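You operate a simulated robot arm through the tools that you are given. There is no shell and no other tool. Be economical: measure what you need, move in short steps, check, and stop when the job is done.

Carry out the task below with a simulated robot arm. There is one attempt and no reset: what you move stays moved.

Task
Fetch the yellow ring and set it in the yellow tray in the well. Take the green ring and leave it on the flat green box. Fetch the green cup and set it on top of the beige narrow food carton on the steel table left of the grey juicer. Set the blue-knob divider to 5. Stack the 4 tray of lemons from the top of the right unit on top of the 6 tray of lemons. Put the bottle pack on the top of the left unit away on the upper shelf of the returns counter. Any order will do. Set down upright: bottle pack. The blue-knob divider goes toward x +0.0, y +1.0, z +0.0 (a direction in the base frame), to its stop.

It is judged by the outcome, as a careful person would: the job done as asked, and still so three seconds after it is handed in. It fails if anything else is knocked over, pushed out of place, dropped, spilled or broken.

Robot
A 7-joint arm with a fingered hand on a trunk, on a base that drives. Base frame: it is fixed to the floor where the robot stands at the start and does not move with it; the origin is under the middle of the robot, x ahead of it, y to its left, z up. Readings come in mm, degrees, newtons and seconds.
Its first joint turns from -115.0 to 115.0 degrees. Places, roughly: blue-knob divider [-2200, -1900, 600]; bottle pack (18x6x17 cm) [-3300, -3200, 800]; flat green box [500, 500, 750]; green cup (7x7x6 cm) [500, -1200, 700]; green ring (9x6x3 cm) [600, 200, 800]; narrow food carton [250, -1000, 750]; tray of lemons [-2250, -3500, 750]; upper shelf of the returns counter [0, -7300, 500]; yellow ring (9x6x3 cm) [500, 200, 800]; yellow tray in the well (25x26 cm) [-2260, -880, 600]. Payload 5 kg.
The TCP is the grasp point between the finger pads, 32 mm short of the fingertips. In the tool frame z runs along the fingers and y along their closing line. The gripper opens to 160 mm. The gripper's body begins 89 mm behind the TCP. The gripper is a hand of 4 fingers: y runs from the thumb to the fingers, the wrist lies at [0, 0, -267] in the tool frame, and closing takes about 1.5 s.
Orientation is told as [roll, pitch, yaw] about the base's x, y, z axes, in that order, counted from this pose: with the fingers straight down and closing along the base's y, the tool's x points along the base's -x, its y along +y and its z along -z.

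Tools
- The arm moves only by the tool servo_tool. Its arguments are lists of equal length, an entry for each row: "slide": the shift along the base's x, y, z in units of 150 mm (1.0 is 150 mm), a list of three; "rotation": the turn, a rotation vector about the base's x, y, z in units of 45 degrees (1.0 is 45 degrees), a list of three. In form: {"slide": [[dx, dy, dz], ...], "rotation": [[ax, ay, az], ...]}. A call has 1 to 12 rows; each row is the pose to reach, as a shift and turn from the pose commanded when the call began. "jaw" is the gripper command, from -1 (shut) to 1 (fully open), values between in proportion, set as the call begins (left out, the last holds). A call with a number of a shift or a turn outside -1 to 1 is refused whole. Each row takes 0.2 s and may step no farther than 50 mm and 8.6 degrees from the row before; otherwise, or with a gripper value out of range, the whole call is refused. A pose out of reach is approached as far as the arm can. The call stops where the force on the tool passes 40 N (or 10 N more than at its start, if that is more) or the arm is blocked; 0.2 s more then pass. Each finger travels about 108 mm/s and halts on what it meets, pressing with about 27 N; the grip force reading is that of the motor and also rises with nothing between the fingers. The clock runs only during rows and for 0.2 s after the last one: add rows that repeat a pose to give the fingers time. It gives the time, the measured TCP pose, the force on the tool (base axes), the opening and the grip force at its end, in the units of the frame above (readings bear some noise), with the torque about the TCP (base axes, N m) and any sound that the robot's microphone picked up.
- Cameras (640 x 400 px; columns grow to the right, rows downward): "scene" is now at [-4.6, 129.7, 1637]; the picture's right is [-0.23, -0.97, 0.00], its down [-0.80, 0.19, -0.56] and it looks along [0.55, -0.13, -0.83] (base axes); focal length 264 px, centre (320, 200). "wrist" rides on the gripper at [80, -4, -114] in the tool frame; the picture's right is [0.05, 1.00, 0.00], its down [-0.82, 0.04, -0.58] and it looks along [-0.58, 0.03, 0.82] (tool axes); focal length 265 px, centre (320, 200). There is no depth. A picture from a camera that has moved, and an enlarged one, comes with that camera's place and axes in the base frame and with its lens. The place of the scene camera against the robot may be out by one fixed shift of up to 18 mm in any direction.
- snapshot(camera): a new picture of that camera. No time passes.
- raise_lower(by): slides the trunk up (or, below 0, down) by that many mm; the arm and the scene camera ride with it, the base frame stays. It gives what a move gives, with no picture.
- drive_base(legs): drives the robot by 1 to 6 legs, each [ahead, turn to the left] in mm and degrees, along the robot's own axes; the way and the turn of a leg run together, so that a leg with both is an arc; at most 1500 mm and 180 degrees a leg. The arm and the cameras ride along, it lands a little off, and it stops where it bumps. It gives what a move gives.
- move_fingers(finger1, finger2, finger3, thumb_bend): sets how far each is bent, from 0 (flat) to 1 (curled in); at 0.3 the hand is open as for a grip, at 0.7 the pads meet at the TCP. One left out holds its place. A second passes; each finger stops where it meets its share of the squeeze, and holds until it gets a number again. A gripper value or a shape takes the hand back. It gives what a move gives, with no picture; readings hold the bend of each and the force on the fingers (four entries, about 0 where the hand has none), thumb and palm.
- set_grasp(shape): the hand has 4 fingers and takes this shape, open, in about a second: jaw (thumb against the fingers, like two jaws); tri (thumb and two fingers); tip (a fingertip pinch); poke (one finger out to press); point (the index stretched); flat (the hand flat); cup (the hand cupped); fist (a fist). The gripper value then closes the fingers along that shape, each until it touches; the sizes above hold for jaw. It gives what a move gives, with no picture.
- aim_head(pan, tilt): turns the head with the scene camera to pan (to the left, within 155 degrees either way) and tilt (down, from -29 to 69), counted from straight ahead of the robot. It gives what a move gives.
- inspect(camera, box): a new picture of the part [left, top, right, bottom] of that camera's present view, enlarged. No time passes.
- hand_in(): hands the job in; it is judged then, once.

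Go step by step. Nothing tells you exact positions but the pictures and the camera data: compare them with the known pose of the tool, close in by small moves and look again before you grip or let go. The budget is 175 turns and 146 pictures, counting those below and the enlarged ones. Unless the task says otherwise, let go and move clear before handing in.

The tools are called after ">>>" by a JSON object that holds its "fn" and its "kwargs". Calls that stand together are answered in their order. servo_tool: Moves the arm, as the interface text tells. Its arguments: {"type":"object","properties":{"slide":{"type":"array","items":{"type":"array","items":{"type":"number"}}},"rotation":{"type":"array","items":{"type":"array","items":{"type":"number"}}},"jaw":{"type":"number"}},"required":["slide","rotation"]} The other tools are called the same way: raise_lower (by) slides the trunk up or down; set_grasp (shape) gives the hand a shape; move_fingers (finger1, finger2, finger3, thumb_bend) moves the fingers one by one; drive_base (legs) drives the base; aim_head (pan, tilt) turns the head that bears the scene camera; snapshot (camera) takes a picture; inspect (camera, box) takes an enlarged picture of a part of a camera's view; hand_in () hands the job in.

At the start:

```text
time_s: 0.0
tcp_pos: [596.1, -203.7, 960.4]
tcp_rot: [0.0, 0.0, 0.0]
ft_force: [-0.2, 0.0, 0.9]
torque: [-0.01, -0.01, 0.01]
width: 159.9
gripper_force: 0.1
shape: jaw
bend: [0.3, 0.3, 0.3, 0.3]
finger forces: [0.1, 0.0, 0.0, 0.0, 0.1, 0.1]
trunk travel left (down, up): [-775.0, 215.0]
robot x, y, heading: [-1.0, -4.0, -0.3]
head pan, tilt: [-13.1, 55.6]
```

scene: 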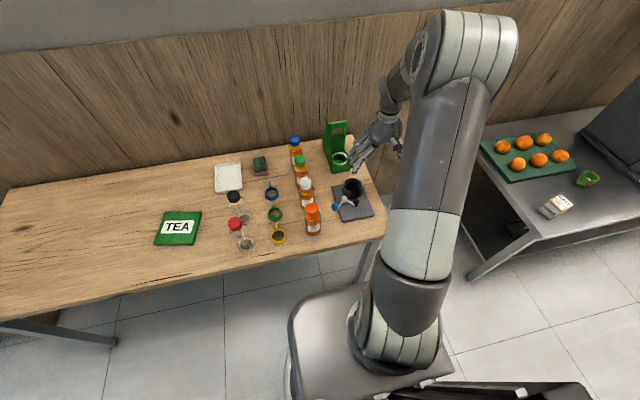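
wrist: 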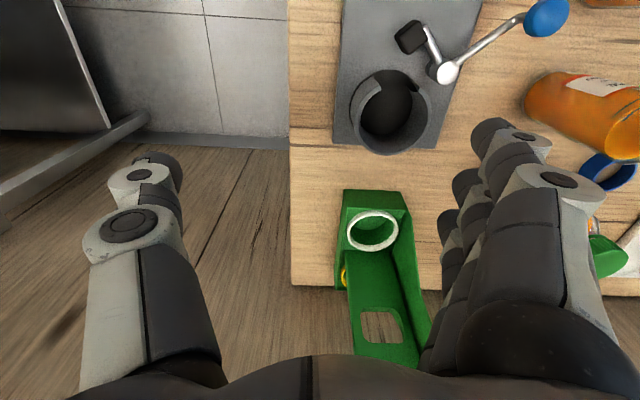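

I see the wooden table with the rings among bottles and the steel table on the right with the cup and carton. I'll look closer at the rings first.

>>> {"fn": "inspect", "kwargs": {"camera": "scene", "box": [150, 120, 390, 270]}}

>>> {"fn": "inspect", "kwargs": {"camera": "scene", "box": [460, 110, 640, 222]}}

```text
2.67 times, centred on (270, 195) of scene
camera zoom: at [-4.6, 129.7, 1637.0], right [-0.23, -0.97, 0.0], down [-0.8, 0.19, -0.56], along [0.55, -0.13, -0.83], focal length 704 px, centre (453, 213)
```

zoom: 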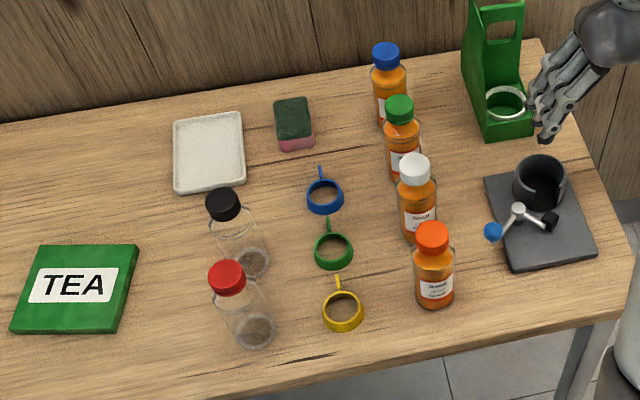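

```text
3.56 times, centred on (550, 166) of scene
camera zoom: at [-4.6, 129.7, 1637.0], right [-0.23, -0.97, 0.0], down [-0.8, 0.19, -0.56], along [0.55, -0.13, -0.83], focal length 939 px, centre (-498, 321)
```

zoom: 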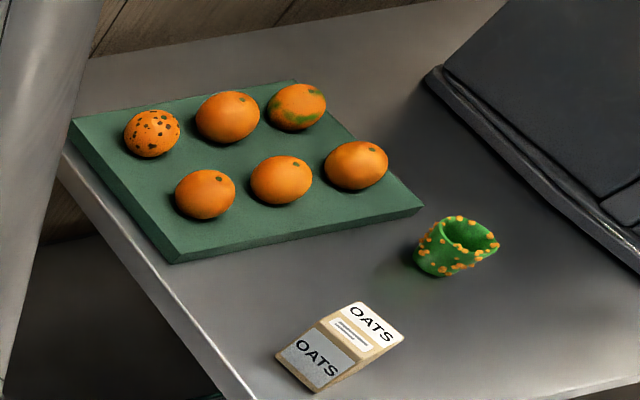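

The green ring is near (598,180) and the yellow near (491,180), both on the table at about z 670; the green TEA box is near (620,565). I'll move the hand over the green ring in free air and look.

>>> {"fn": "servo_tool", "kwargs": {"slide": [[0, 0.32, 0], [0, 0.64, 0], [0, 0.96, 0]], "rotation": [[0, 0, 0], [0, 0, 0], [0, 0, 0]]}}

>>> {"fn": "servo_tool", "kwargs": {"slide": [[0, 0.32, 0], [0, 0.64, 0], [0, 0.96, 0]], "rotation": [[0, 0, 0], [0, 0, 0], [0, 0, 0]]}}

>>> {"fn": "servo_tool", "kwargs": {"slide": [[0, 0.3, 0], [0, 0.64, 0], [0, 0.64, -0.3]], "rotation": [[0, 0, 0], [0, 0, 0], [0, 0, 0]]}}

>>> {"fn": "snapshot", "kwargs": {"camera": "wrist"}}

>>> {"fn": "snapshot", "kwargs": {"camera": "scene"}}

```text
time_s: 0.8
tcp_pos: [594.5, -57.6, 962.0]
tcp_rot: [0.1, 0.0, -0.1]
ft_force: [-0.3, 0.6, 0.1]
torque: [0.03, 0.01, 0.02]
width: 160.0
gripper_force: 0.1
shape: jaw
bend: [0.3, 0.3, 0.3, 0.3]
finger forces: [0.1, 0.0, 0.0, 0.0, 0.0, 0.0]
trunk travel left (down, up): [-775.0, 215.0]
robot x, y, heading: [-1.7, -1.7, 0.1]
head pan, tilt: [-13.1, 55.6]
```

```text
time_s: 1.6
tcp_pos: [593.6, 85.9, 957.7]
tcp_rot: [0.0, 0.0, 0.0]
ft_force: [-0.9, -0.7, 0.4]
torque: [-0.01, -0.01, -0.03]
width: 159.8
gripper_force: 0.0
shape: jaw
bend: [0.3, 0.3, 0.3, 0.3]
finger forces: [0.1, 0.0, 0.1, 0.0, 0.0, 0.1]
trunk travel left (down, up): [-775.0, 215.0]
robot x, y, heading: [-0.7, 0.0, -0.2]
head pan, tilt: [-13.1, 55.6]
```

```text
refused: row 2 steps farther than a row can; nothing moved
```

```text
141 pictures are left
camera wrist: at [513.0, 81.1, 1072.2], right [-0.05, 1.0, 0.0], down [0.82, 0.04, 0.58], along [0.58, 0.03, -0.82], focal length 265 px, centre (320, 200)
```

wrist: 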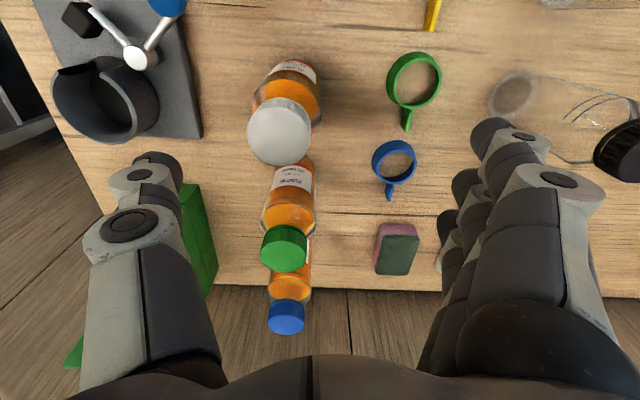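

```text
140 pictures are left
camera scene: at [-4.6, 131.2, 1636.9], right [-0.23, -0.97, 0.0], down [-0.8, 0.19, -0.56], along [0.55, -0.13, -0.83], focal length 264 px, centre (320, 200)
```

scene: 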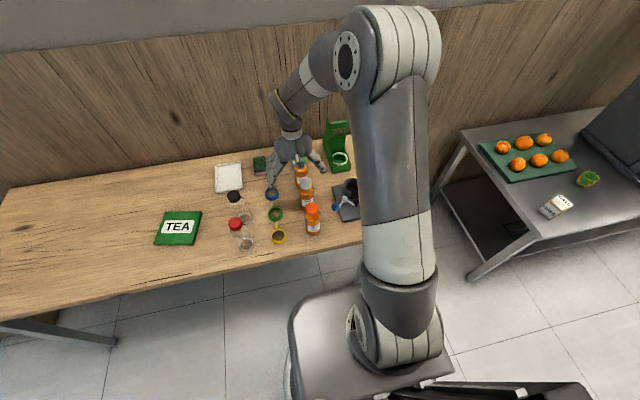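

The rings' height is uncertain (table may be higher than 670), so I move sideways for a second view to triangulate.

>>> {"fn": "servo_tool", "kwargs": {"slide": [[0, 0.3, 0], [0, 0.6, 0], [0, 0.8, 0]], "rotation": [[0, 0, 0], [0, 0, 0], [0, 0, 0]]}}

>>> {"fn": "snapshot", "kwargs": {"camera": "wrist"}}

```text
time_s: 2.4
tcp_pos: [594.3, 206.0, 959.4]
tcp_rot: [0.0, 0.0, 0.0]
ft_force: [-0.3, 0.5, 0.4]
torque: [0.03, 0.02, 0.03]
width: 159.9
gripper_force: 0.0
shape: jaw
bend: [0.3, 0.3, 0.3, 0.3]
finger forces: [0.0, 0.1, 0.0, 0.0, 0.0, 0.0]
trunk travel left (down, up): [-775.0, 215.0]
robot x, y, heading: [0.1, 3.7, -0.0]
head pan, tilt: [-13.1, 55.6]
```

```text
139 pictures are left
camera wrist: at [514.6, 199.7, 1072.2], right [-0.05, 1.0, 0.0], down [0.82, 0.04, 0.58], along [0.58, 0.03, -0.82], focal length 265 px, centre (320, 200)
```

wrist: 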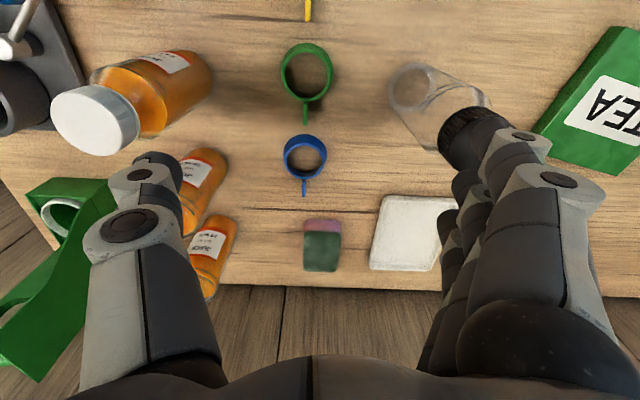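

Triangulated: the green ring is at about (568,188) with its rim near z 755–770, so the table is at about z 740. I'll narrow the hand to ~105 mm and descend over it.

>>> {"fn": "servo_tool", "kwargs": {"slide": [[-0.175, -0.12, 0], [-0.175, -0.12, -0.3], [-0.175, -0.12, -0.6], [-0.175, -0.12, -0.85]], "rotation": [[0, 0, 0], [0, 0, 0], [0, 0, 0], [0, 0, 0]], "jaw": 0.3}}

>>> {"fn": "snapshot", "kwargs": {"camera": "wrist"}}

>>> {"fn": "inspect", "kwargs": {"camera": "scene", "box": [190, 120, 360, 260]}}

```text
time_s: 3.4
tcp_pos: [571.2, 185.7, 831.4]
tcp_rot: [0.0, -0.1, 0.0]
ft_force: [1.0, 0.0, -0.2]
torque: [-0.01, -0.01, 0.0]
width: 104.6
gripper_force: 0.1
shape: jaw
bend: [0.69, 0.69, 0.69, 0.66]
finger forces: [0.1, 0.0, 0.1, 0.0, 0.0, 0.0]
trunk travel left (down, up): [-775.0, 215.0]
robot x, y, heading: [-0.1, 2.9, -0.1]
head pan, tilt: [-13.1, 55.6]
```

```text
138 pictures are left
camera wrist: at [490.2, 180.1, 945.0], right [-0.05, 1.0, 0.0], down [0.81, 0.04, 0.58], along [0.58, 0.03, -0.82], focal length 265 px, centre (320, 200)
```

wrist: 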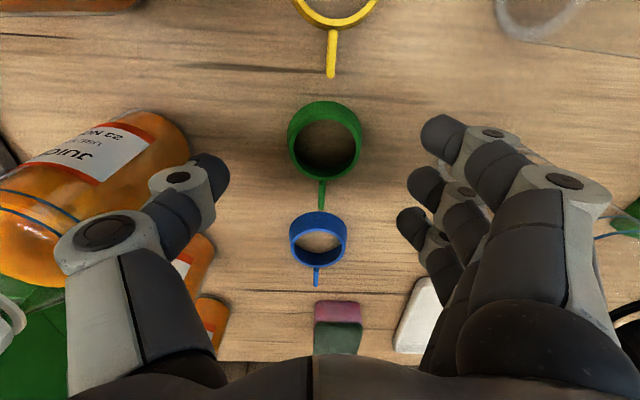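

```text
2.86 times, centred on (275, 190) of scene
camera zoom: at [-4.1, 130.3, 1637.0], right [-0.23, -0.97, 0.0], down [-0.8, 0.19, -0.56], along [0.55, -0.13, -0.83], focal length 754 px, centre (449, 229)
```

zoom: 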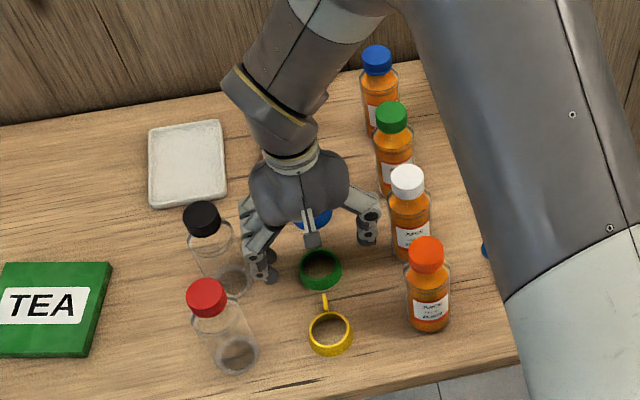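

The ring lies centred between thumb and the first two fingers; the third finger would hit the handle. I'll try the "tri" shape and look.

>>> {"fn": "set_grasp", "kwargs": {"shape": "tri"}}

>>> {"fn": "snapshot", "kwargs": {"camera": "wrist"}}

```text
time_s: 4.3
tcp_pos: [570.1, 186.1, 832.4]
tcp_rot: [0.0, 0.0, 0.0]
ft_force: [-0.2, 0.2, 0.5]
torque: [0.01, 0.0, -0.01]
width: 159.9
gripper_force: 0.1
shape: tri
bend: [0.3, 0.3, 0.01, 0.3]
finger forces: [0.1, 0.1, 0.1, 0.0, 0.5, 0.0]
trunk travel left (down, up): [-775.0, 215.0]
robot x, y, heading: [-0.4, -3.7, 0.1]
head pan, tilt: [-13.1, 55.6]
```

```text
136 pictures are left
camera wrist: at [489.7, 179.7, 945.7], right [-0.05, 1.0, 0.0], down [0.82, 0.04, 0.58], along [0.58, 0.03, -0.82], focal length 265 px, centre (320, 200)
```

wrist: 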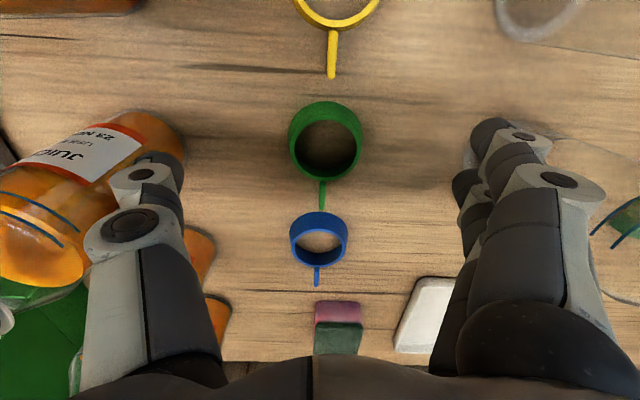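

>>> {"fn": "servo_tool", "kwargs": {"slide": [[0, 0, 0], [0, 0, 0], [0, 0, 0]], "rotation": [[0, 0, 0], [0, 0, 0], [0, 0, 0]], "jaw": 0.2}}

>>> {"fn": "snapshot", "kwargs": {"camera": "wrist"}}

>>> {"fn": "inspect", "kwargs": {"camera": "scene", "box": [190, 120, 360, 260]}}

```text
time_s: 5.1
tcp_pos: [571.0, 184.9, 832.1]
tcp_rot: [0.0, 0.0, 0.0]
ft_force: [0.5, 0.8, 0.0]
torque: [0.01, 0.01, 0.01]
width: 96.6
gripper_force: 0.0
shape: tri
bend: [0.71, 0.71, 0.01, 0.69]
finger forces: [0.0, 0.1, 0.2, 0.0, 0.1, 0.0]
trunk travel left (down, up): [-775.0, 215.0]
robot x, y, heading: [-1.8, -1.7, 0.0]
head pan, tilt: [-13.1, 55.6]
```

```text
135 pictures are left
camera wrist: at [489.8, 179.6, 945.4], right [-0.05, 1.0, 0.0], down [0.82, 0.04, 0.58], along [0.58, 0.03, -0.82], focal length 265 px, centre (320, 200)
```

wrist: 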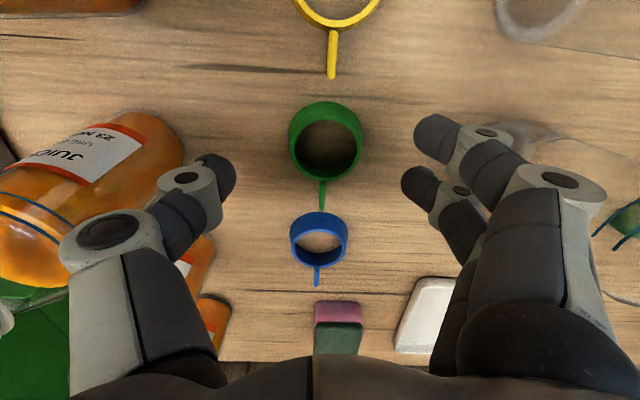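

```text
2.86 times, centred on (275, 190) of scene
camera zoom: at [-4.6, 129.9, 1637.0], right [-0.23, -0.97, 0.0], down [-0.8, 0.19, -0.56], along [0.55, -0.13, -0.83], focal length 754 px, centre (449, 229)
```

zoom: 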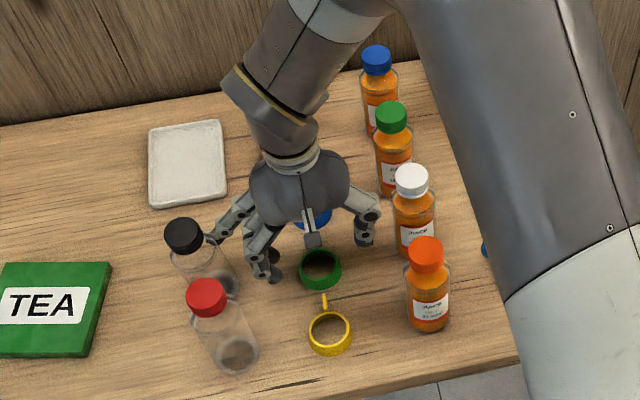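

The stretched third finger appears to have touched the black-capped bottle. I'll lift straight up and check.

>>> {"fn": "servo_tool", "kwargs": {"slide": [[0, 0, 0.2], [0, 0, 0.5], [0, 0, 0.8]], "rotation": [[0, 0, 0], [0, 0, 0], [0, 0, 0]]}}

>>> {"fn": "inspect", "kwargs": {"camera": "scene", "box": [190, 120, 360, 260]}}

```text
time_s: 5.9
tcp_pos: [566.4, 186.2, 951.0]
tcp_rot: [0.1, 0.0, 0.0]
ft_force: [-0.4, -0.3, -0.3]
torque: [0.02, 0.01, 0.01]
width: 96.4
gripper_force: 0.1
shape: tri
bend: [0.71, 0.71, 0.01, 0.69]
finger forces: [0.1, 0.1, 0.0, 0.0, 0.0, 0.1]
trunk travel left (down, up): [-775.0, 215.0]
robot x, y, heading: [0.2, 1.8, -0.0]
head pan, tilt: [-13.1, 55.6]
```

```text
2.86 times, centred on (275, 190) of scene
camera zoom: at [-5.4, 129.8, 1637.0], right [-0.23, -0.97, 0.0], down [-0.8, 0.19, -0.56], along [0.55, -0.13, -0.83], focal length 754 px, centre (449, 229)
```

zoom: 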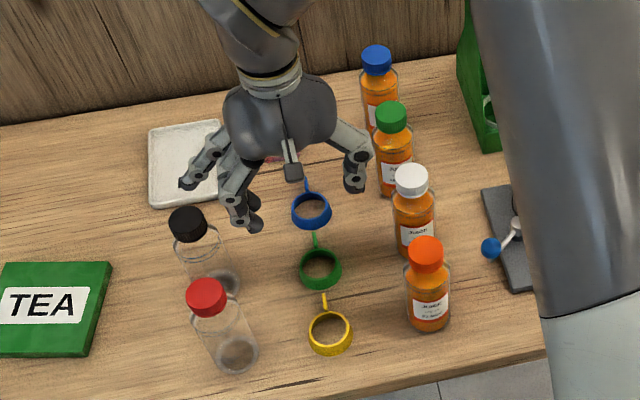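

The bottle still stands, shifted by only about 2 cm. I go back to the jaw shape up here, partly closed, and then descend so nothing is touched.

>>> {"fn": "set_grasp", "kwargs": {"shape": "jaw"}}

>>> {"fn": "servo_tool", "kwargs": {"slide": [[0.02, 0, 0], [0.02, 0, 0], [0.02, 0, 0], [0.02, 0, -0.3], [0.02, 0, -0.6], [0.02, 0, -0.9]], "rotation": [[0, 0, 0], [0, 0, 0], [0, 0, 0], [0, 0, 0], [0, 0, 0], [0, 0, 0]], "jaw": 0.2}}

>>> {"fn": "snapshot", "kwargs": {"camera": "wrist"}}

```text
time_s: 6.8
tcp_pos: [568.4, 186.1, 949.6]
tcp_rot: [0.0, 0.0, 0.1]
ft_force: [0.4, -0.6, 0.0]
torque: [-0.02, 0.01, 0.01]
width: 160.1
gripper_force: 0.0
shape: jaw
bend: [0.3, 0.3, 0.3, 0.3]
finger forces: [0.1, 0.1, 0.0, 0.1, 0.0, 0.1]
trunk travel left (down, up): [-775.0, 215.0]
robot x, y, heading: [-3.4, -1.0, 0.1]
head pan, tilt: [-13.1, 55.6]
```

```text
time_s: 8.2
tcp_pos: [572.1, 185.4, 817.5]
tcp_rot: [0.0, 0.0, 0.0]
ft_force: [0.5, 0.5, -0.1]
torque: [-0.02, 0.05, 0.01]
width: 96.6
gripper_force: 0.1
shape: jaw
bend: [0.71, 0.71, 0.71, 0.69]
finger forces: [0.0, 0.0, 0.0, 0.1, 0.1, 0.0]
trunk travel left (down, up): [-775.0, 215.0]
robot x, y, heading: [1.3, -2.6, 0.0]
head pan, tilt: [-13.1, 55.6]
```

```text
132 pictures are left
camera wrist: at [491.9, 179.2, 930.6], right [-0.05, 1.0, 0.0], down [0.81, 0.04, 0.58], along [0.58, 0.03, -0.82], focal length 265 px, centre (320, 200)
```

wrist: 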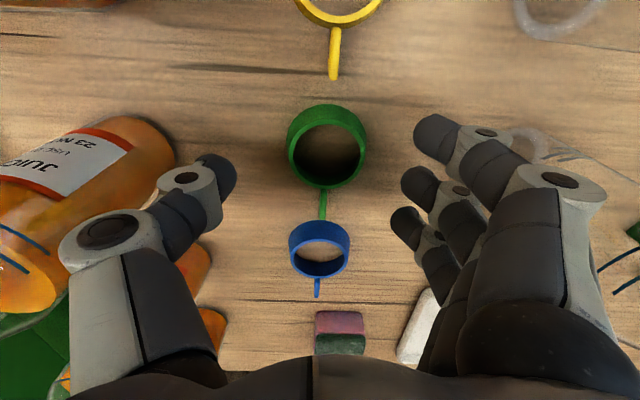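

>>> {"fn": "servo_tool", "kwargs": {"slide": [[0, 0.01, -0.14], [0, 0.01, -0.28]], "rotation": [[0, 0, 0], [0, 0, 0]]}}

>>> {"fn": "snapshot", "kwargs": {"camera": "wrist"}}

```text
time_s: 9.0
tcp_pos: [573.7, 189.8, 782.8]
tcp_rot: [0.3, -0.5, 0.0]
ft_force: [-4.2, -0.9, 26.1]
torque: [1.31, 0.55, 0.25]
width: 94.3
gripper_force: 0.1
shape: jaw
bend: [0.72, 0.72, 0.72, 0.69]
finger forces: [12.0, 8.1, 3.9, 0.1, 2.0, 0.0]
trunk travel left (down, up): [-775.0, 215.0]
robot x, y, heading: [1.1, 1.8, -0.1]
head pan, tilt: [-13.1, 55.6]
stopped in row 2: the force on the tool passed its limit (the readings are from after the stop); the commanded pose is now the measured one
```

```text
131 pictures are left
camera wrist: at [491.8, 183.7, 894.7], right [-0.05, 1.0, 0.0], down [0.81, 0.04, 0.59], along [0.59, 0.03, -0.81], focal length 265 px, centre (320, 200)
```

wrist: 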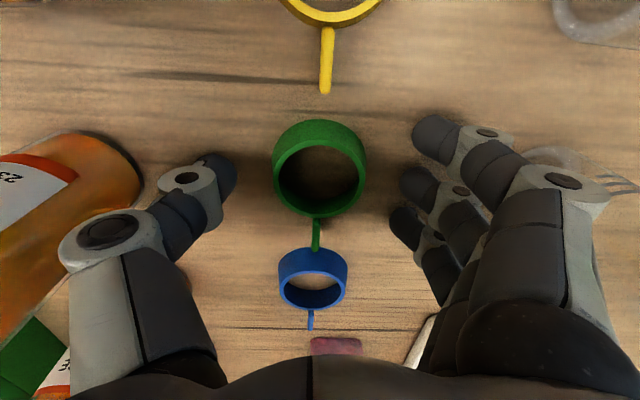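

The fingertips touched the table at TCP z 783, so the table is at z≈750. I lift a little, then close index, middle and thumb only.

>>> {"fn": "servo_tool", "kwargs": {"slide": [[0, 0, 0.05], [-0.04, 0, 0.05]], "rotation": [[0, 0, 0], [0, 0, 0]]}}

>>> {"fn": "move_fingers", "kwargs": {"finger1": 0.8, "finger2": 0.8, "thumb_bend": 0.78}}

>>> {"fn": "snapshot", "kwargs": {"camera": "wrist"}}

```text
time_s: 9.6
tcp_pos: [568.5, 189.3, 785.6]
tcp_rot: [0.2, -0.3, 0.0]
ft_force: [0.5, 0.0, 0.5]
torque: [-0.02, 0.0, 0.01]
width: 96.1
gripper_force: 0.0
shape: jaw
bend: [0.71, 0.71, 0.71, 0.69]
finger forces: [0.0, 0.0, 0.0, 0.1, 0.0, 0.1]
trunk travel left (down, up): [-775.0, 215.0]
robot x, y, heading: [0.2, -0.7, 0.2]
head pan, tilt: [-13.1, 55.6]
```

```text
time_s: 10.6
tcp_pos: [567.9, 189.0, 787.1]
tcp_rot: [0.3, -0.4, 0.0]
ft_force: [-0.6, -2.1, 5.2]
torque: [0.23, -0.02, 0.06]
width: 17.7
gripper_force: 12.0
shape: fingers
bend: [0.8, 0.74, 0.71, 0.73]
finger forces: [0.0, 11.1, 0.1, 0.0, 12.1, 0.1]
trunk travel left (down, up): [-775.0, 215.0]
robot x, y, heading: [-2.8, -0.5, -0.0]
head pan, tilt: [-13.1, 55.6]
```

```text
130 pictures are left
camera wrist: at [486.9, 183.1, 900.1], right [-0.05, 1.0, 0.0], down [0.81, 0.04, 0.58], along [0.58, 0.03, -0.81], focal length 265 px, centre (320, 200)
```

wrist: 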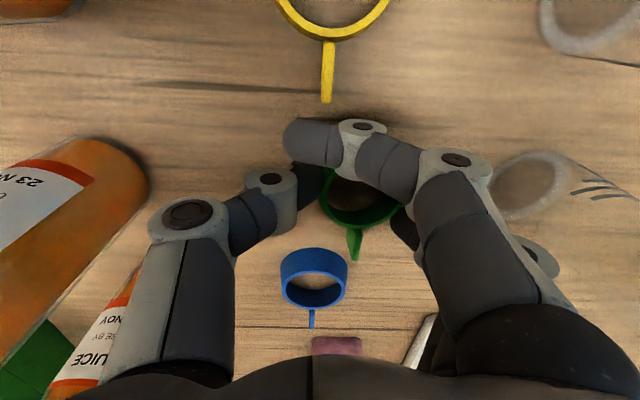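

Thumb and middle finger hold the ring (12 N); the index passed in front. I'll lift and check the hold.

>>> {"fn": "servo_tool", "kwargs": {"slide": [[0, 0, 0.15], [0, 0, 0.4], [0, 0, 0.7]], "rotation": [[0, 0, 0], [0, 0, 0], [0, 0, 0]]}}

>>> {"fn": "snapshot", "kwargs": {"camera": "wrist"}}

>>> {"fn": "inspect", "kwargs": {"camera": "scene", "box": [150, 120, 350, 260]}}

```text
time_s: 11.4
tcp_pos: [569.1, 189.0, 891.7]
tcp_rot: [0.2, -0.2, 0.1]
ft_force: [0.0, 0.7, 0.4]
torque: [0.01, -0.01, -0.01]
width: 17.6
gripper_force: 11.6
shape: fingers
bend: [0.8, 0.74, 0.71, 0.73]
finger forces: [0.0, 11.5, 0.1, 0.0, 10.7, 0.1]
trunk travel left (down, up): [-775.0, 215.0]
robot x, y, heading: [-1.5, 0.0, -0.2]
head pan, tilt: [-13.1, 55.6]
```

```text
129 pictures are left
camera wrist: at [487.4, 183.7, 1004.8], right [-0.05, 1.0, 0.0], down [0.81, 0.04, 0.58], along [0.58, 0.03, -0.81], focal length 265 px, centre (320, 200)
```

wrist: 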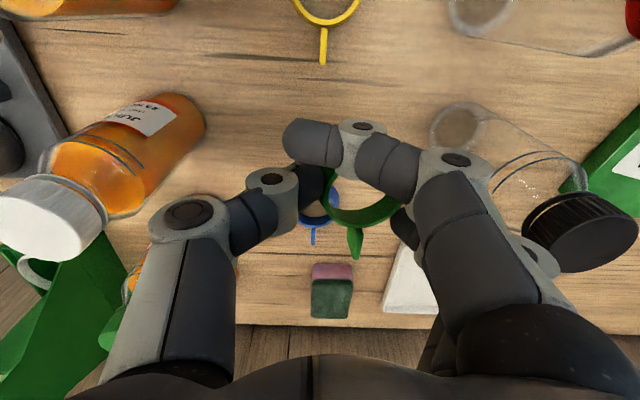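

```text
2.86 times, centred on (250, 190) of scene
camera zoom: at [-5.7, 129.6, 1637.0], right [-0.23, -0.97, 0.0], down [-0.8, 0.19, -0.56], along [0.55, -0.13, -0.83], focal length 754 px, centre (520, 229)
```

zoom: 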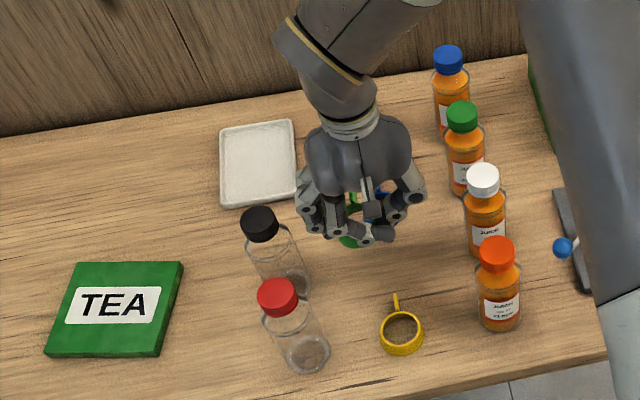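

The ring is held. I raise over the bottles and move left toward the green box.

>>> {"fn": "servo_tool", "kwargs": {"slide": [[0, 0, 0.3], [0, 0.3, 0.4], [0, 0.6, 0.4], [0, 0.9, 0.4]], "rotation": [[0, 0, 0], [0, 0, 0], [0, 0, 0], [0, 0, 0]]}}

>>> {"fn": "servo_tool", "kwargs": {"slide": [[0, 0.3, 0], [0, 0.6, 0], [0, 0.9, 0]], "rotation": [[0, 0, 0], [0, 0, 0], [0, 0, 0]]}}

>>> {"fn": "snapshot", "kwargs": {"camera": "wrist"}}

```text
time_s: 12.4
tcp_pos: [567.3, 323.5, 950.7]
tcp_rot: [0.1, -0.2, -0.1]
ft_force: [-0.1, 0.7, 0.0]
torque: [0.01, 0.0, -0.04]
width: 17.5
gripper_force: 10.9
shape: fingers
bend: [0.8, 0.74, 0.71, 0.73]
finger forces: [0.0, 11.5, 0.0, 0.0, 10.7, 0.0]
trunk travel left (down, up): [-775.0, 215.0]
robot x, y, heading: [-1.3, -2.8, 0.1]
head pan, tilt: [-13.1, 55.6]
```

```text
time_s: 13.2
tcp_pos: [567.7, 461.7, 951.0]
tcp_rot: [0.2, -0.3, 0.0]
ft_force: [0.6, -0.3, -0.9]
torque: [-0.03, 0.01, -0.01]
width: 17.6
gripper_force: 11.0
shape: fingers
bend: [0.8, 0.74, 0.71, 0.73]
finger forces: [0.0, 11.5, 0.0, 0.0, 10.7, 0.0]
trunk travel left (down, up): [-775.0, 215.0]
robot x, y, heading: [3.5, -0.2, 0.0]
head pan, tilt: [-13.1, 55.6]
```

```text
127 pictures are left
camera wrist: at [485.7, 455.1, 1063.4], right [-0.05, 1.0, 0.0], down [0.81, 0.04, 0.58], along [0.58, 0.03, -0.81], focal length 265 px, centre (320, 200)
```

wrist: 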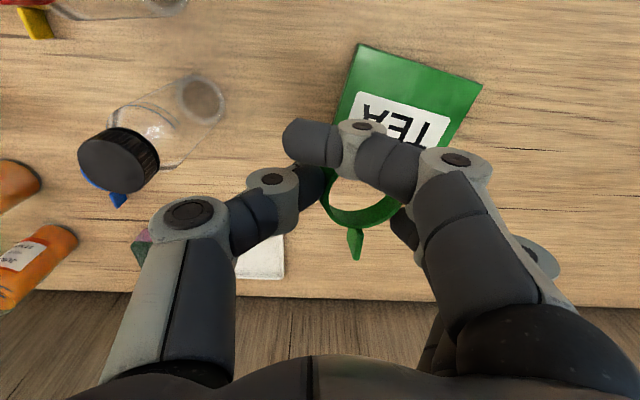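

>>> {"fn": "servo_tool", "kwargs": {"slide": [[0, 0.2, 0], [-0.03, 0.4, 0], [-0.03, 0.4, -0.3], [-0.03, 0.4, -0.6], [-0.03, 0.4, -0.8]], "rotation": [[0, 0, 0], [0, 0, 0], [0, 0, 0], [0, 0, 0], [0, 0, 0]]}}

>>> {"fn": "snapshot", "kwargs": {"camera": "wrist"}}

>>> {"fn": "inspect", "kwargs": {"camera": "scene", "box": [100, 150, 300, 290]}}

```text
time_s: 14.4
tcp_pos: [561.8, 519.7, 833.0]
tcp_rot: [0.2, -0.4, 0.0]
ft_force: [0.8, 0.1, 0.2]
torque: [-0.02, 0.0, 0.01]
width: 17.3
gripper_force: 11.0
shape: fingers
bend: [0.8, 0.74, 0.71, 0.73]
finger forces: [0.0, 11.4, 0.0, 0.1, 10.6, 0.0]
trunk travel left (down, up): [-775.0, 215.0]
robot x, y, heading: [1.5, -1.7, -0.2]
head pan, tilt: [-13.1, 55.6]
```

```text
126 pictures are left
camera wrist: at [480.8, 514.1, 945.4], right [-0.05, 1.0, 0.0], down [0.81, 0.04, 0.58], along [0.58, 0.03, -0.81], focal length 265 px, centre (320, 200)
```

wrist: 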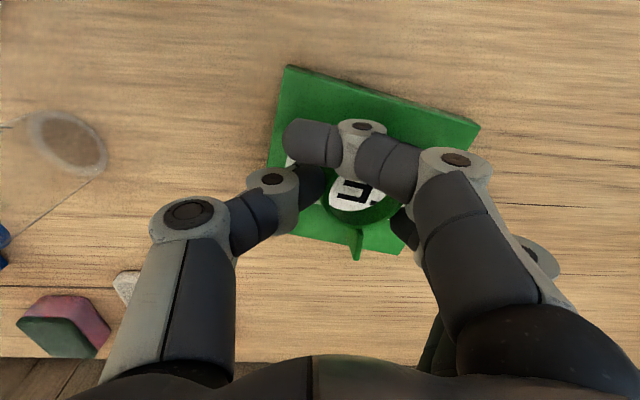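

```text
2.86 times, centred on (200, 220) of scene
camera zoom: at [-4.6, 130.5, 1637.0], right [-0.23, -0.97, 0.0], down [-0.8, 0.19, -0.56], along [0.55, -0.13, -0.83], focal length 754 px, centre (663, 143)
```

zoom: 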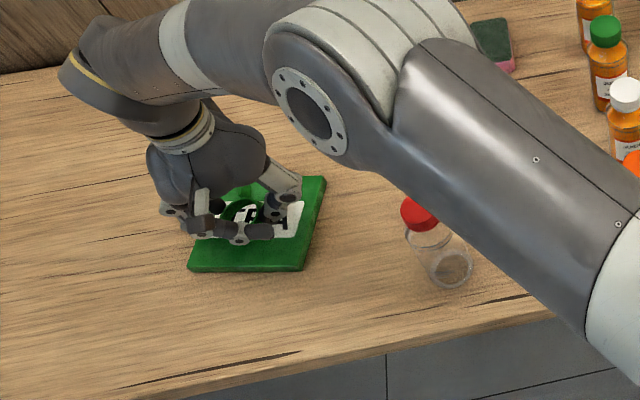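

>>> {"fn": "servo_tool", "kwargs": {"slide": [[0, 0.02, -0.06], [0, 0.02, -0.1], [0, 0.02, -0.12]], "rotation": [[0, 0, 0], [0, 0, 0], [0, 0, 0]]}}

>>> {"fn": "servo_tool", "kwargs": {"slide": [[0, 0, -0.02], [0, 0, -0.04]], "rotation": [[0, 0, 0], [0, 0, 0]]}}

>>> {"fn": "inspect", "kwargs": {"camera": "scene", "box": [120, 180, 240, 260]}}

```text
time_s: 15.2
tcp_pos: [561.5, 521.9, 812.3]
tcp_rot: [0.2, -0.4, 0.0]
ft_force: [-0.3, -0.7, 0.5]
torque: [-0.02, -0.02, 0.0]
width: 17.2
gripper_force: 11.5
shape: fingers
bend: [0.8, 0.74, 0.71, 0.73]
finger forces: [0.0, 11.3, 0.0, 0.0, 10.6, 0.0]
trunk travel left (down, up): [-775.0, 215.0]
robot x, y, heading: [-1.0, 0.3, 0.1]
head pan, tilt: [-13.1, 55.6]
```

```text
time_s: 15.8
tcp_pos: [562.8, 522.9, 806.4]
tcp_rot: [0.2, -0.4, 0.0]
ft_force: [-0.6, -0.1, 0.6]
torque: [0.0, -0.03, -0.01]
width: 17.4
gripper_force: 10.2
shape: fingers
bend: [0.8, 0.74, 0.71, 0.73]
finger forces: [0.0, 11.3, 0.0, 0.0, 10.7, 0.0]
trunk travel left (down, up): [-775.0, 215.0]
robot x, y, heading: [-0.4, 1.0, -0.0]
head pan, tilt: [-13.1, 55.6]
```

```text
5.00 times, centred on (180, 220) of scene
camera zoom: at [-4.8, 130.2, 1637.0], right [-0.23, -0.97, 0.0], down [-0.8, 0.19, -0.56], along [0.55, -0.13, -0.83], focal length 1320 px, centre (1020, 100)
```

zoom: 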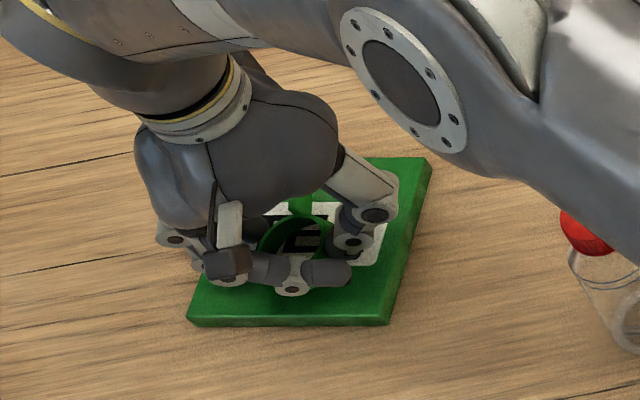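

>>> {"fn": "servo_tool", "kwargs": {"slide": [[0, 0, -0.02], [0, 0, -0.035]], "rotation": [[0, 0, 0], [0, 0, 0]]}}

>>> {"fn": "servo_tool", "kwargs": {"slide": [[0, 0, -0.02], [0, 0, -0.03]], "rotation": [[0, 0, 0], [0, 0, 0]]}}

```text
time_s: 16.4
tcp_pos: [562.2, 522.7, 804.6]
tcp_rot: [0.4, -0.6, 0.0]
ft_force: [-1.1, -1.8, 10.2]
torque: [0.45, -0.04, 0.04]
width: 17.4
gripper_force: 12.5
shape: fingers
bend: [0.8, 0.74, 0.71, 0.73]
finger forces: [0.0, 12.1, 0.1, 0.1, 13.1, 0.0]
trunk travel left (down, up): [-775.0, 215.0]
robot x, y, heading: [-0.3, -1.6, 0.1]
head pan, tilt: [-13.1, 55.6]
```

```text
time_s: 17.0
tcp_pos: [562.2, 522.6, 800.5]
tcp_rot: [0.3, -0.5, 0.0]
ft_force: [-1.5, -4.5, 19.7]
torque: [0.93, -0.15, 0.16]
width: 17.6
gripper_force: 17.7
shape: fingers
bend: [0.8, 0.75, 0.71, 0.73]
finger forces: [0.0, 13.0, 7.2, 0.0, 15.4, 0.0]
trunk travel left (down, up): [-775.0, 215.0]
robot x, y, heading: [-0.0, 1.3, 0.1]
head pan, tilt: [-13.1, 55.6]
```

The ring rests on the box. I open the fingers gently and lift away.

>>> {"fn": "servo_tool", "kwargs": {"slide": [[0, 0, 0.01]], "rotation": [[0, 0, 0]]}}

>>> {"fn": "move_fingers", "kwargs": {"finger1": 0.68, "finger2": 0.68, "finger3": 0.68, "thumb_bend": 0.65}}

>>> {"fn": "servo_tool", "kwargs": {"slide": [[0, 0, 0.2], [0, 0, 0.5], [0, 0, 0.8], [0, 0, 1]], "rotation": [[0, 0, 0], [0, 0, 0], [0, 0, 0], [0, 0, 0]]}}

>>> {"fn": "snapshot", "kwargs": {"camera": "wrist"}}

```text
time_s: 17.4
tcp_pos: [562.1, 520.7, 799.4]
tcp_rot: [0.2, -0.4, 0.0]
ft_force: [-2.2, -3.5, 15.5]
torque: [0.75, -0.13, 0.11]
width: 17.4
gripper_force: 16.1
shape: fingers
bend: [0.8, 0.75, 0.71, 0.73]
finger forces: [0.0, 13.3, 4.4, 0.0, 14.2, 0.0]
trunk travel left (down, up): [-775.0, 215.0]
robot x, y, heading: [-0.9, -0.1, 0.1]
head pan, tilt: [-13.1, 55.6]
```

```text
time_s: 18.4
tcp_pos: [562.0, 523.6, 803.3]
tcp_rot: [0.4, -0.6, 0.0]
ft_force: [-2.9, 9.4, 37.7]
torque: [1.29, -0.21, 0.13]
width: 30.5
gripper_force: 21.4
shape: fingers
bend: [0.68, 0.64, 0.65, 0.66]
finger forces: [0.1, 12.1, 16.6, 0.0, 14.6, 0.0]
trunk travel left (down, up): [-775.0, 215.0]
robot x, y, heading: [-0.9, 0.9, -0.0]
head pan, tilt: [-13.1, 55.6]
```

```text
time_s: 19.4
tcp_pos: [562.0, 521.7, 947.8]
tcp_rot: [0.1, -0.3, -0.1]
ft_force: [-1.1, 0.5, -0.1]
torque: [-0.01, 0.03, 0.02]
width: 43.6
gripper_force: 13.0
shape: fingers
bend: [0.68, 0.62, 0.63, 0.62]
finger forces: [0.0, 7.1, 5.9, 0.0, 13.4, 0.0]
trunk travel left (down, up): [-775.0, 215.0]
robot x, y, heading: [-0.8, -1.7, 0.1]
head pan, tilt: [-13.1, 55.6]
```

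```text
123 pictures are left
camera wrist: at [480.9, 515.9, 1059.8], right [-0.05, 1.0, 0.0], down [0.81, 0.04, 0.58], along [0.58, 0.03, -0.81], focal length 265 px, centre (320, 200)
```

wrist: 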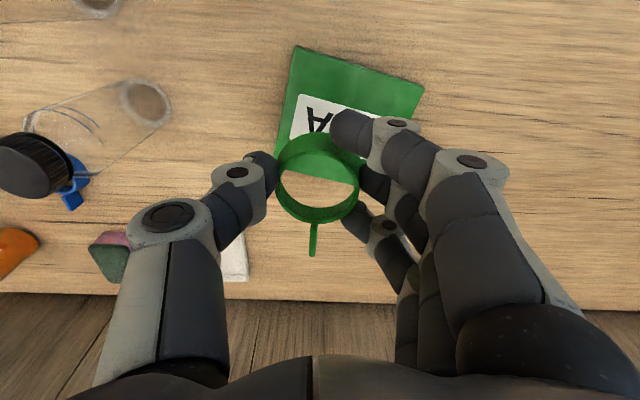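

The finger numbers run on another scale here: the ring is still held (now well centred). I shift it over the box centre, set it down again and open wider.

>>> {"fn": "servo_tool", "kwargs": {"slide": [[0.11, 0.19, 0], [0.11, 0.19, -0.3], [0.11, 0.19, -0.6], [0.11, 0.19, -0.85]], "rotation": [[0, 0, 0], [0, 0, 0], [0, 0, 0], [0, 0, 0]]}}

>>> {"fn": "inspect", "kwargs": {"camera": "scene", "box": [120, 180, 240, 260]}}

>>> {"fn": "snapshot", "kwargs": {"camera": "wrist"}}

```text
time_s: 20.4
tcp_pos: [579.9, 553.4, 819.7]
tcp_rot: [0.2, -0.4, 0.0]
ft_force: [0.5, 0.1, 0.5]
torque: [-0.05, 0.05, 0.03]
width: 43.6
gripper_force: 12.9
shape: fingers
bend: [0.68, 0.62, 0.63, 0.62]
finger forces: [0.0, 7.1, 6.1, 0.0, 13.4, 0.0]
trunk travel left (down, up): [-775.0, 215.0]
robot x, y, heading: [-3.9, -1.8, -0.0]
head pan, tilt: [-13.1, 55.6]
```

```text
5.00 times, centred on (180, 220) of scene
camera zoom: at [-4.4, 130.8, 1637.0], right [-0.23, -0.97, 0.0], down [-0.8, 0.19, -0.56], along [0.55, -0.13, -0.83], focal length 1320 px, centre (1020, 100)
```

zoom: 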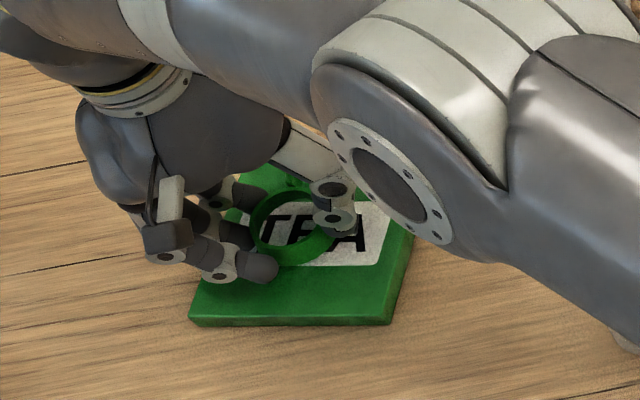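

```text
121 pictures are left
camera wrist: at [499.0, 546.5, 932.6], right [-0.05, 1.0, 0.0], down [0.81, 0.04, 0.58], along [0.58, 0.03, -0.81], focal length 265 px, centre (320, 200)
```

wrist: 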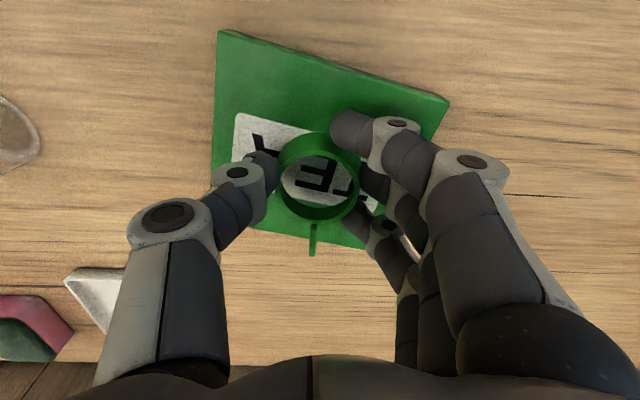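

>>> {"fn": "servo_tool", "kwargs": {"slide": [[-0.03, 0, -0.04], [-0.03, 0, -0.07]], "rotation": [[0, 0, 0], [0, 0, 0]]}}

>>> {"fn": "servo_tool", "kwargs": {"slide": [[0, 0, -0.03], [0, 0, -0.04]], "rotation": [[0, 0, 0], [0, 0, 0]]}}

```text
time_s: 21.0
tcp_pos: [573.8, 551.2, 810.1]
tcp_rot: [0.2, -0.4, 0.0]
ft_force: [0.4, -0.2, 0.2]
torque: [-0.01, 0.0, -0.01]
width: 43.6
gripper_force: 13.1
shape: fingers
bend: [0.68, 0.62, 0.63, 0.62]
finger forces: [0.0, 7.0, 5.9, 0.0, 13.4, 0.1]
trunk travel left (down, up): [-775.0, 215.0]
robot x, y, heading: [-2.3, -1.4, -0.0]
head pan, tilt: [-13.1, 55.6]
```

```text
time_s: 21.6
tcp_pos: [574.8, 551.8, 807.5]
tcp_rot: [0.3, -0.5, 0.0]
ft_force: [0.6, 0.1, 15.2]
torque: [-0.38, 0.01, 0.01]
width: 43.0
gripper_force: 17.3
shape: fingers
bend: [0.68, 0.62, 0.63, 0.63]
finger forces: [0.1, 9.6, 6.8, 0.0, 18.1, 0.0]
trunk travel left (down, up): [-775.0, 215.0]
robot x, y, heading: [1.4, -2.5, 0.2]
head pan, tilt: [-13.1, 55.6]
```

>>> {"fn": "move_fingers", "kwargs": {"finger1": 0.5, "finger2": 0.5, "finger3": 0.5, "thumb_bend": 0.5}}

>>> {"fn": "snapshot", "kwargs": {"camera": "wrist"}}

```text
time_s: 22.6
tcp_pos: [574.3, 551.4, 809.7]
tcp_rot: [0.4, -0.6, 0.0]
ft_force: [3.7, 10.1, 34.5]
torque: [-1.09, 0.06, 0.05]
width: 77.7
gripper_force: 17.4
shape: fingers
bend: [0.5, 0.5, 0.5, 0.55]
finger forces: [0.0, 0.0, 0.1, 0.0, 34.0, 0.0]
trunk travel left (down, up): [-775.0, 215.0]
robot x, y, heading: [-0.4, -2.1, 0.3]
head pan, tilt: [-13.1, 55.6]
```

```text
120 pictures are left
camera wrist: at [492.8, 545.1, 921.4], right [-0.05, 1.0, 0.01], down [0.81, 0.04, 0.59], along [0.59, 0.04, -0.81], focal length 265 px, centre (320, 200)
```

wrist: 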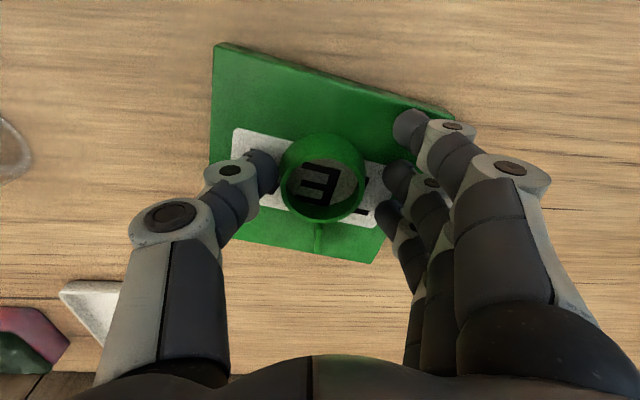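

>>> {"fn": "servo_tool", "kwargs": {"slide": [[0, 0, 0.05], [0, 0, 0.3], [0, 0, 0.6], [0, 0, 0.93]], "rotation": [[0, 0, 0], [0, 0, 0], [0, 0, 0], [0, 0, 0]]}}

>>> {"fn": "snapshot", "kwargs": {"camera": "wrist"}}

```text
time_s: 23.6
tcp_pos: [574.0, 552.1, 943.1]
tcp_rot: [0.1, -0.3, -0.1]
ft_force: [-0.1, 0.0, -0.3]
torque: [0.03, 0.01, 0.02]
width: 90.7
gripper_force: 0.0
shape: fingers
bend: [0.5, 0.5, 0.5, 0.5]
finger forces: [0.0, 0.1, 0.1, 0.0, 0.0, 0.0]
trunk travel left (down, up): [-775.0, 215.0]
robot x, y, heading: [0.1, -2.0, -0.0]
head pan, tilt: [-13.1, 55.6]
```

```text
119 pictures are left
camera wrist: at [493.5, 546.3, 1056.3], right [-0.05, 1.0, 0.0], down [0.81, 0.04, 0.58], along [0.58, 0.03, -0.81], focal length 265 px, centre (320, 200)
```

wrist: 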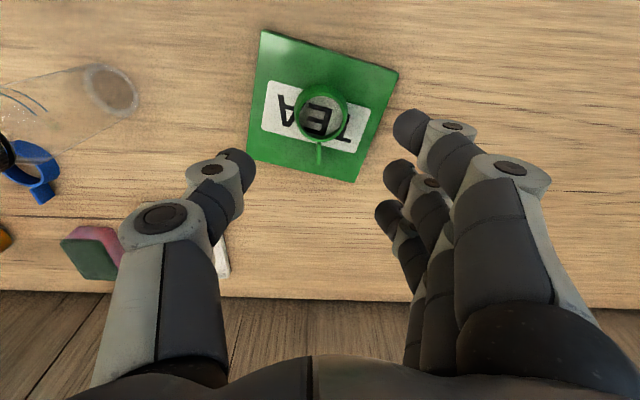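

The green ring sits on the TEA box. Now I move to the yellow ring.

>>> {"fn": "servo_tool", "kwargs": {"slide": [[-0.09, -0.31, 0], [-0.18, -0.62, 0], [-0.27, -0.92, 0]], "rotation": [[0, 0, 0], [0, 0, 0], [0, 0, 0]]}}

>>> {"fn": "servo_tool", "kwargs": {"slide": [[-0.09, -0.31, 0], [-0.18, -0.62, 0], [-0.27, -0.92, 0]], "rotation": [[0, 0, 0], [0, 0, 0], [0, 0, 0]]}}

>>> {"fn": "servo_tool", "kwargs": {"slide": [[-0.05, -0.3, 0], [-0.1, -0.56, 0]], "rotation": [[0, 0, 0], [0, 0, 0]]}}

>>> {"fn": "snapshot", "kwargs": {"camera": "wrist"}}

>>> {"fn": "inspect", "kwargs": {"camera": "scene", "box": [150, 120, 350, 260]}}

```text
time_s: 24.4
tcp_pos: [536.8, 411.8, 944.7]
tcp_rot: [0.3, -0.4, 0.0]
ft_force: [-0.4, 0.4, -0.1]
torque: [0.01, -0.02, -0.02]
width: 90.6
gripper_force: 0.1
shape: fingers
bend: [0.5, 0.5, 0.5, 0.5]
finger forces: [0.0, 0.1, 0.0, 0.1, 0.0, 0.1]
trunk travel left (down, up): [-775.0, 215.0]
robot x, y, heading: [2.5, -0.2, -0.2]
head pan, tilt: [-13.1, 55.6]
```

```text
time_s: 25.2
tcp_pos: [493.6, 274.5, 945.8]
tcp_rot: [0.2, -0.4, 0.1]
ft_force: [1.2, -0.6, 0.2]
torque: [0.02, 0.03, -0.02]
width: 90.9
gripper_force: 0.1
shape: fingers
bend: [0.5, 0.5, 0.5, 0.5]
finger forces: [0.1, 0.0, 0.1, 0.0, 0.0, 0.0]
trunk travel left (down, up): [-775.0, 215.0]
robot x, y, heading: [-2.5, 2.5, 0.1]
head pan, tilt: [-13.1, 55.6]
```

```text
time_s: 25.8
tcp_pos: [478.8, 188.3, 947.1]
tcp_rot: [0.2, -0.4, 0.0]
ft_force: [-1.1, -0.4, -0.6]
torque: [-0.02, 0.01, 0.01]
width: 91.2
gripper_force: 0.1
shape: fingers
bend: [0.5, 0.5, 0.5, 0.5]
finger forces: [0.0, 0.0, 0.0, 0.0, 0.0, 0.0]
trunk travel left (down, up): [-775.0, 215.0]
robot x, y, heading: [-2.3, 4.7, -0.1]
head pan, tilt: [-13.1, 55.6]
```

```text
118 pictures are left
camera wrist: at [397.5, 183.0, 1059.4], right [-0.05, 1.0, 0.0], down [0.81, 0.04, 0.58], along [0.58, 0.03, -0.81], focal length 265 px, centre (320, 200)
```

wrist: 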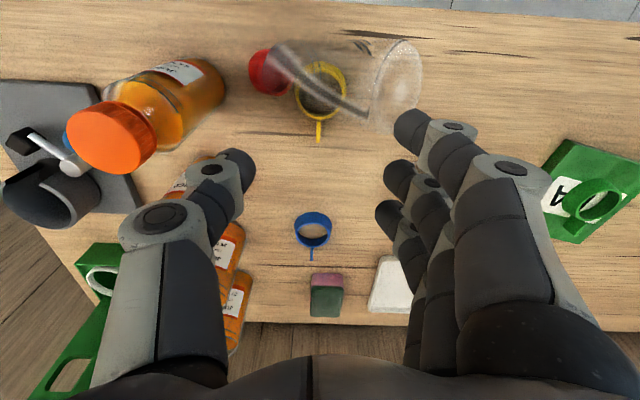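

```text
2.86 times, centred on (250, 190) of scene
camera zoom: at [-5.2, 129.1, 1637.1], right [-0.23, -0.97, 0.0], down [-0.8, 0.19, -0.56], along [0.55, -0.13, -0.83], focal length 754 px, centre (520, 229)
```

zoom: 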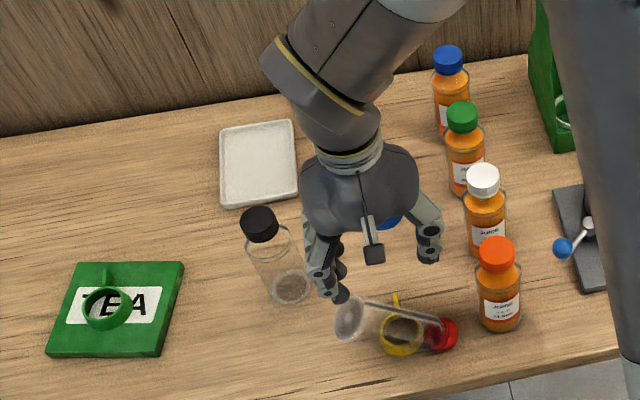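

Sweeping across, a fingertip toppled the red-capped clear bottle (these bottles are ~150 mm tall); it now lies over the yellow ring. I'll raise the hand, then look closely so I can stand it back up.

>>> {"fn": "servo_tool", "kwargs": {"slide": [[0, 0, 0.3], [0, 0, 0.6]], "rotation": [[0, 0, 0], [0, 0, 0]]}}

>>> {"fn": "inspect", "kwargs": {"camera": "wrist", "box": [80, 0, 480, 250]}}

>>> {"fn": "inspect", "kwargs": {"camera": "scene", "box": [210, 200, 330, 275]}}

```text
time_s: 26.4
tcp_pos: [478.1, 191.2, 1034.3]
tcp_rot: [0.2, -0.4, -0.1]
ft_force: [-0.5, -0.1, 0.3]
torque: [-0.01, -0.05, 0.02]
width: 91.1
gripper_force: 0.1
shape: fingers
bend: [0.5, 0.5, 0.5, 0.5]
finger forces: [0.1, 0.0, 0.1, 0.0, 0.0, 0.1]
trunk travel left (down, up): [-775.0, 215.0]
robot x, y, heading: [0.8, 2.0, 0.0]
head pan, tilt: [-13.1, 55.6]
```

```text
1.60 times, centred on (280, 125) of wrist
camera zoom: at [397.1, 185.6, 1147.9], right [-0.05, 1.0, 0.0], down [0.81, 0.04, 0.58], along [0.58, 0.03, -0.81], focal length 425 px, centre (384, 320)
```

zoom: 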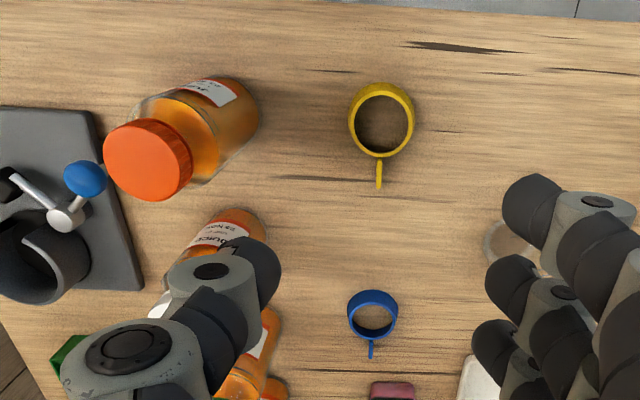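

```text
5.33 times, centred on (270, 238) of scene
camera zoom: at [-5.6, 130.0, 1636.9], right [-0.23, -0.97, 0.0], down [-0.8, 0.19, -0.56], along [0.55, -0.13, -0.83], focal length 1408 px, centre (587, 0)
```

zoom: 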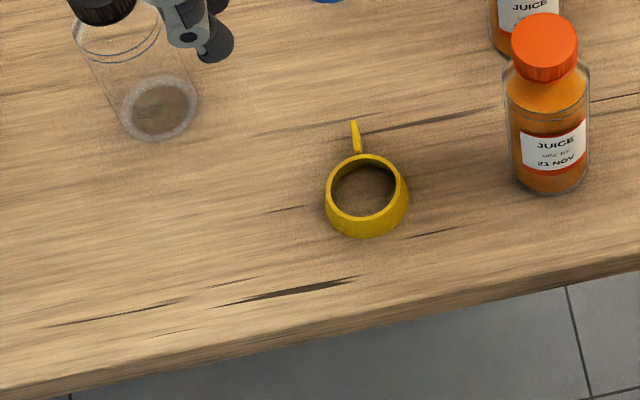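

The bottle seems to have rolled off the table's front edge. I'll look at the floor.

>>> {"fn": "aim_head", "kwargs": {"pan": 10, "tilt": 69}}

>>> {"fn": "snapshot", "kwargs": {"camera": "scene"}}

```text
time_s: 27.2
tcp_pos: [478.8, 191.8, 1034.4]
tcp_rot: [0.2, -0.4, 0.0]
ft_force: [0.9, 0.0, 0.4]
torque: [0.02, 0.03, -0.01]
width: 91.2
gripper_force: 0.0
shape: fingers
bend: [0.5, 0.5, 0.5, 0.5]
finger forces: [0.0, 0.0, 0.1, 0.0, 0.0, 0.1]
trunk travel left (down, up): [-775.0, 215.0]
robot x, y, heading: [0.3, 2.8, 0.1]
head pan, tilt: [10.0, 68.8]
```

```text
114 pictures are left
camera scene: at [-19.3, 155.9, 1622.4], right [0.17, -0.98, 0.0], down [-0.92, -0.16, -0.36], along [0.36, 0.06, -0.93], focal length 264 px, centre (320, 200)
```

scene: 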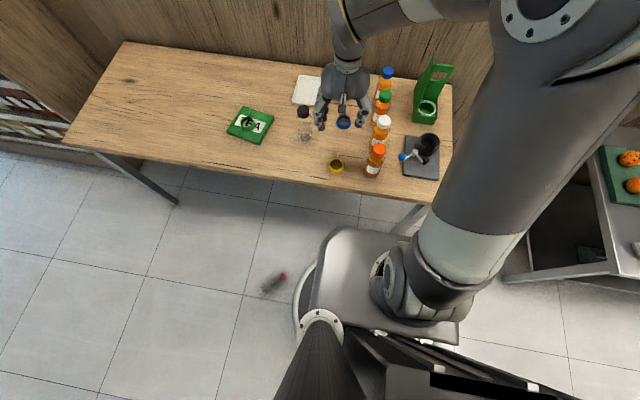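

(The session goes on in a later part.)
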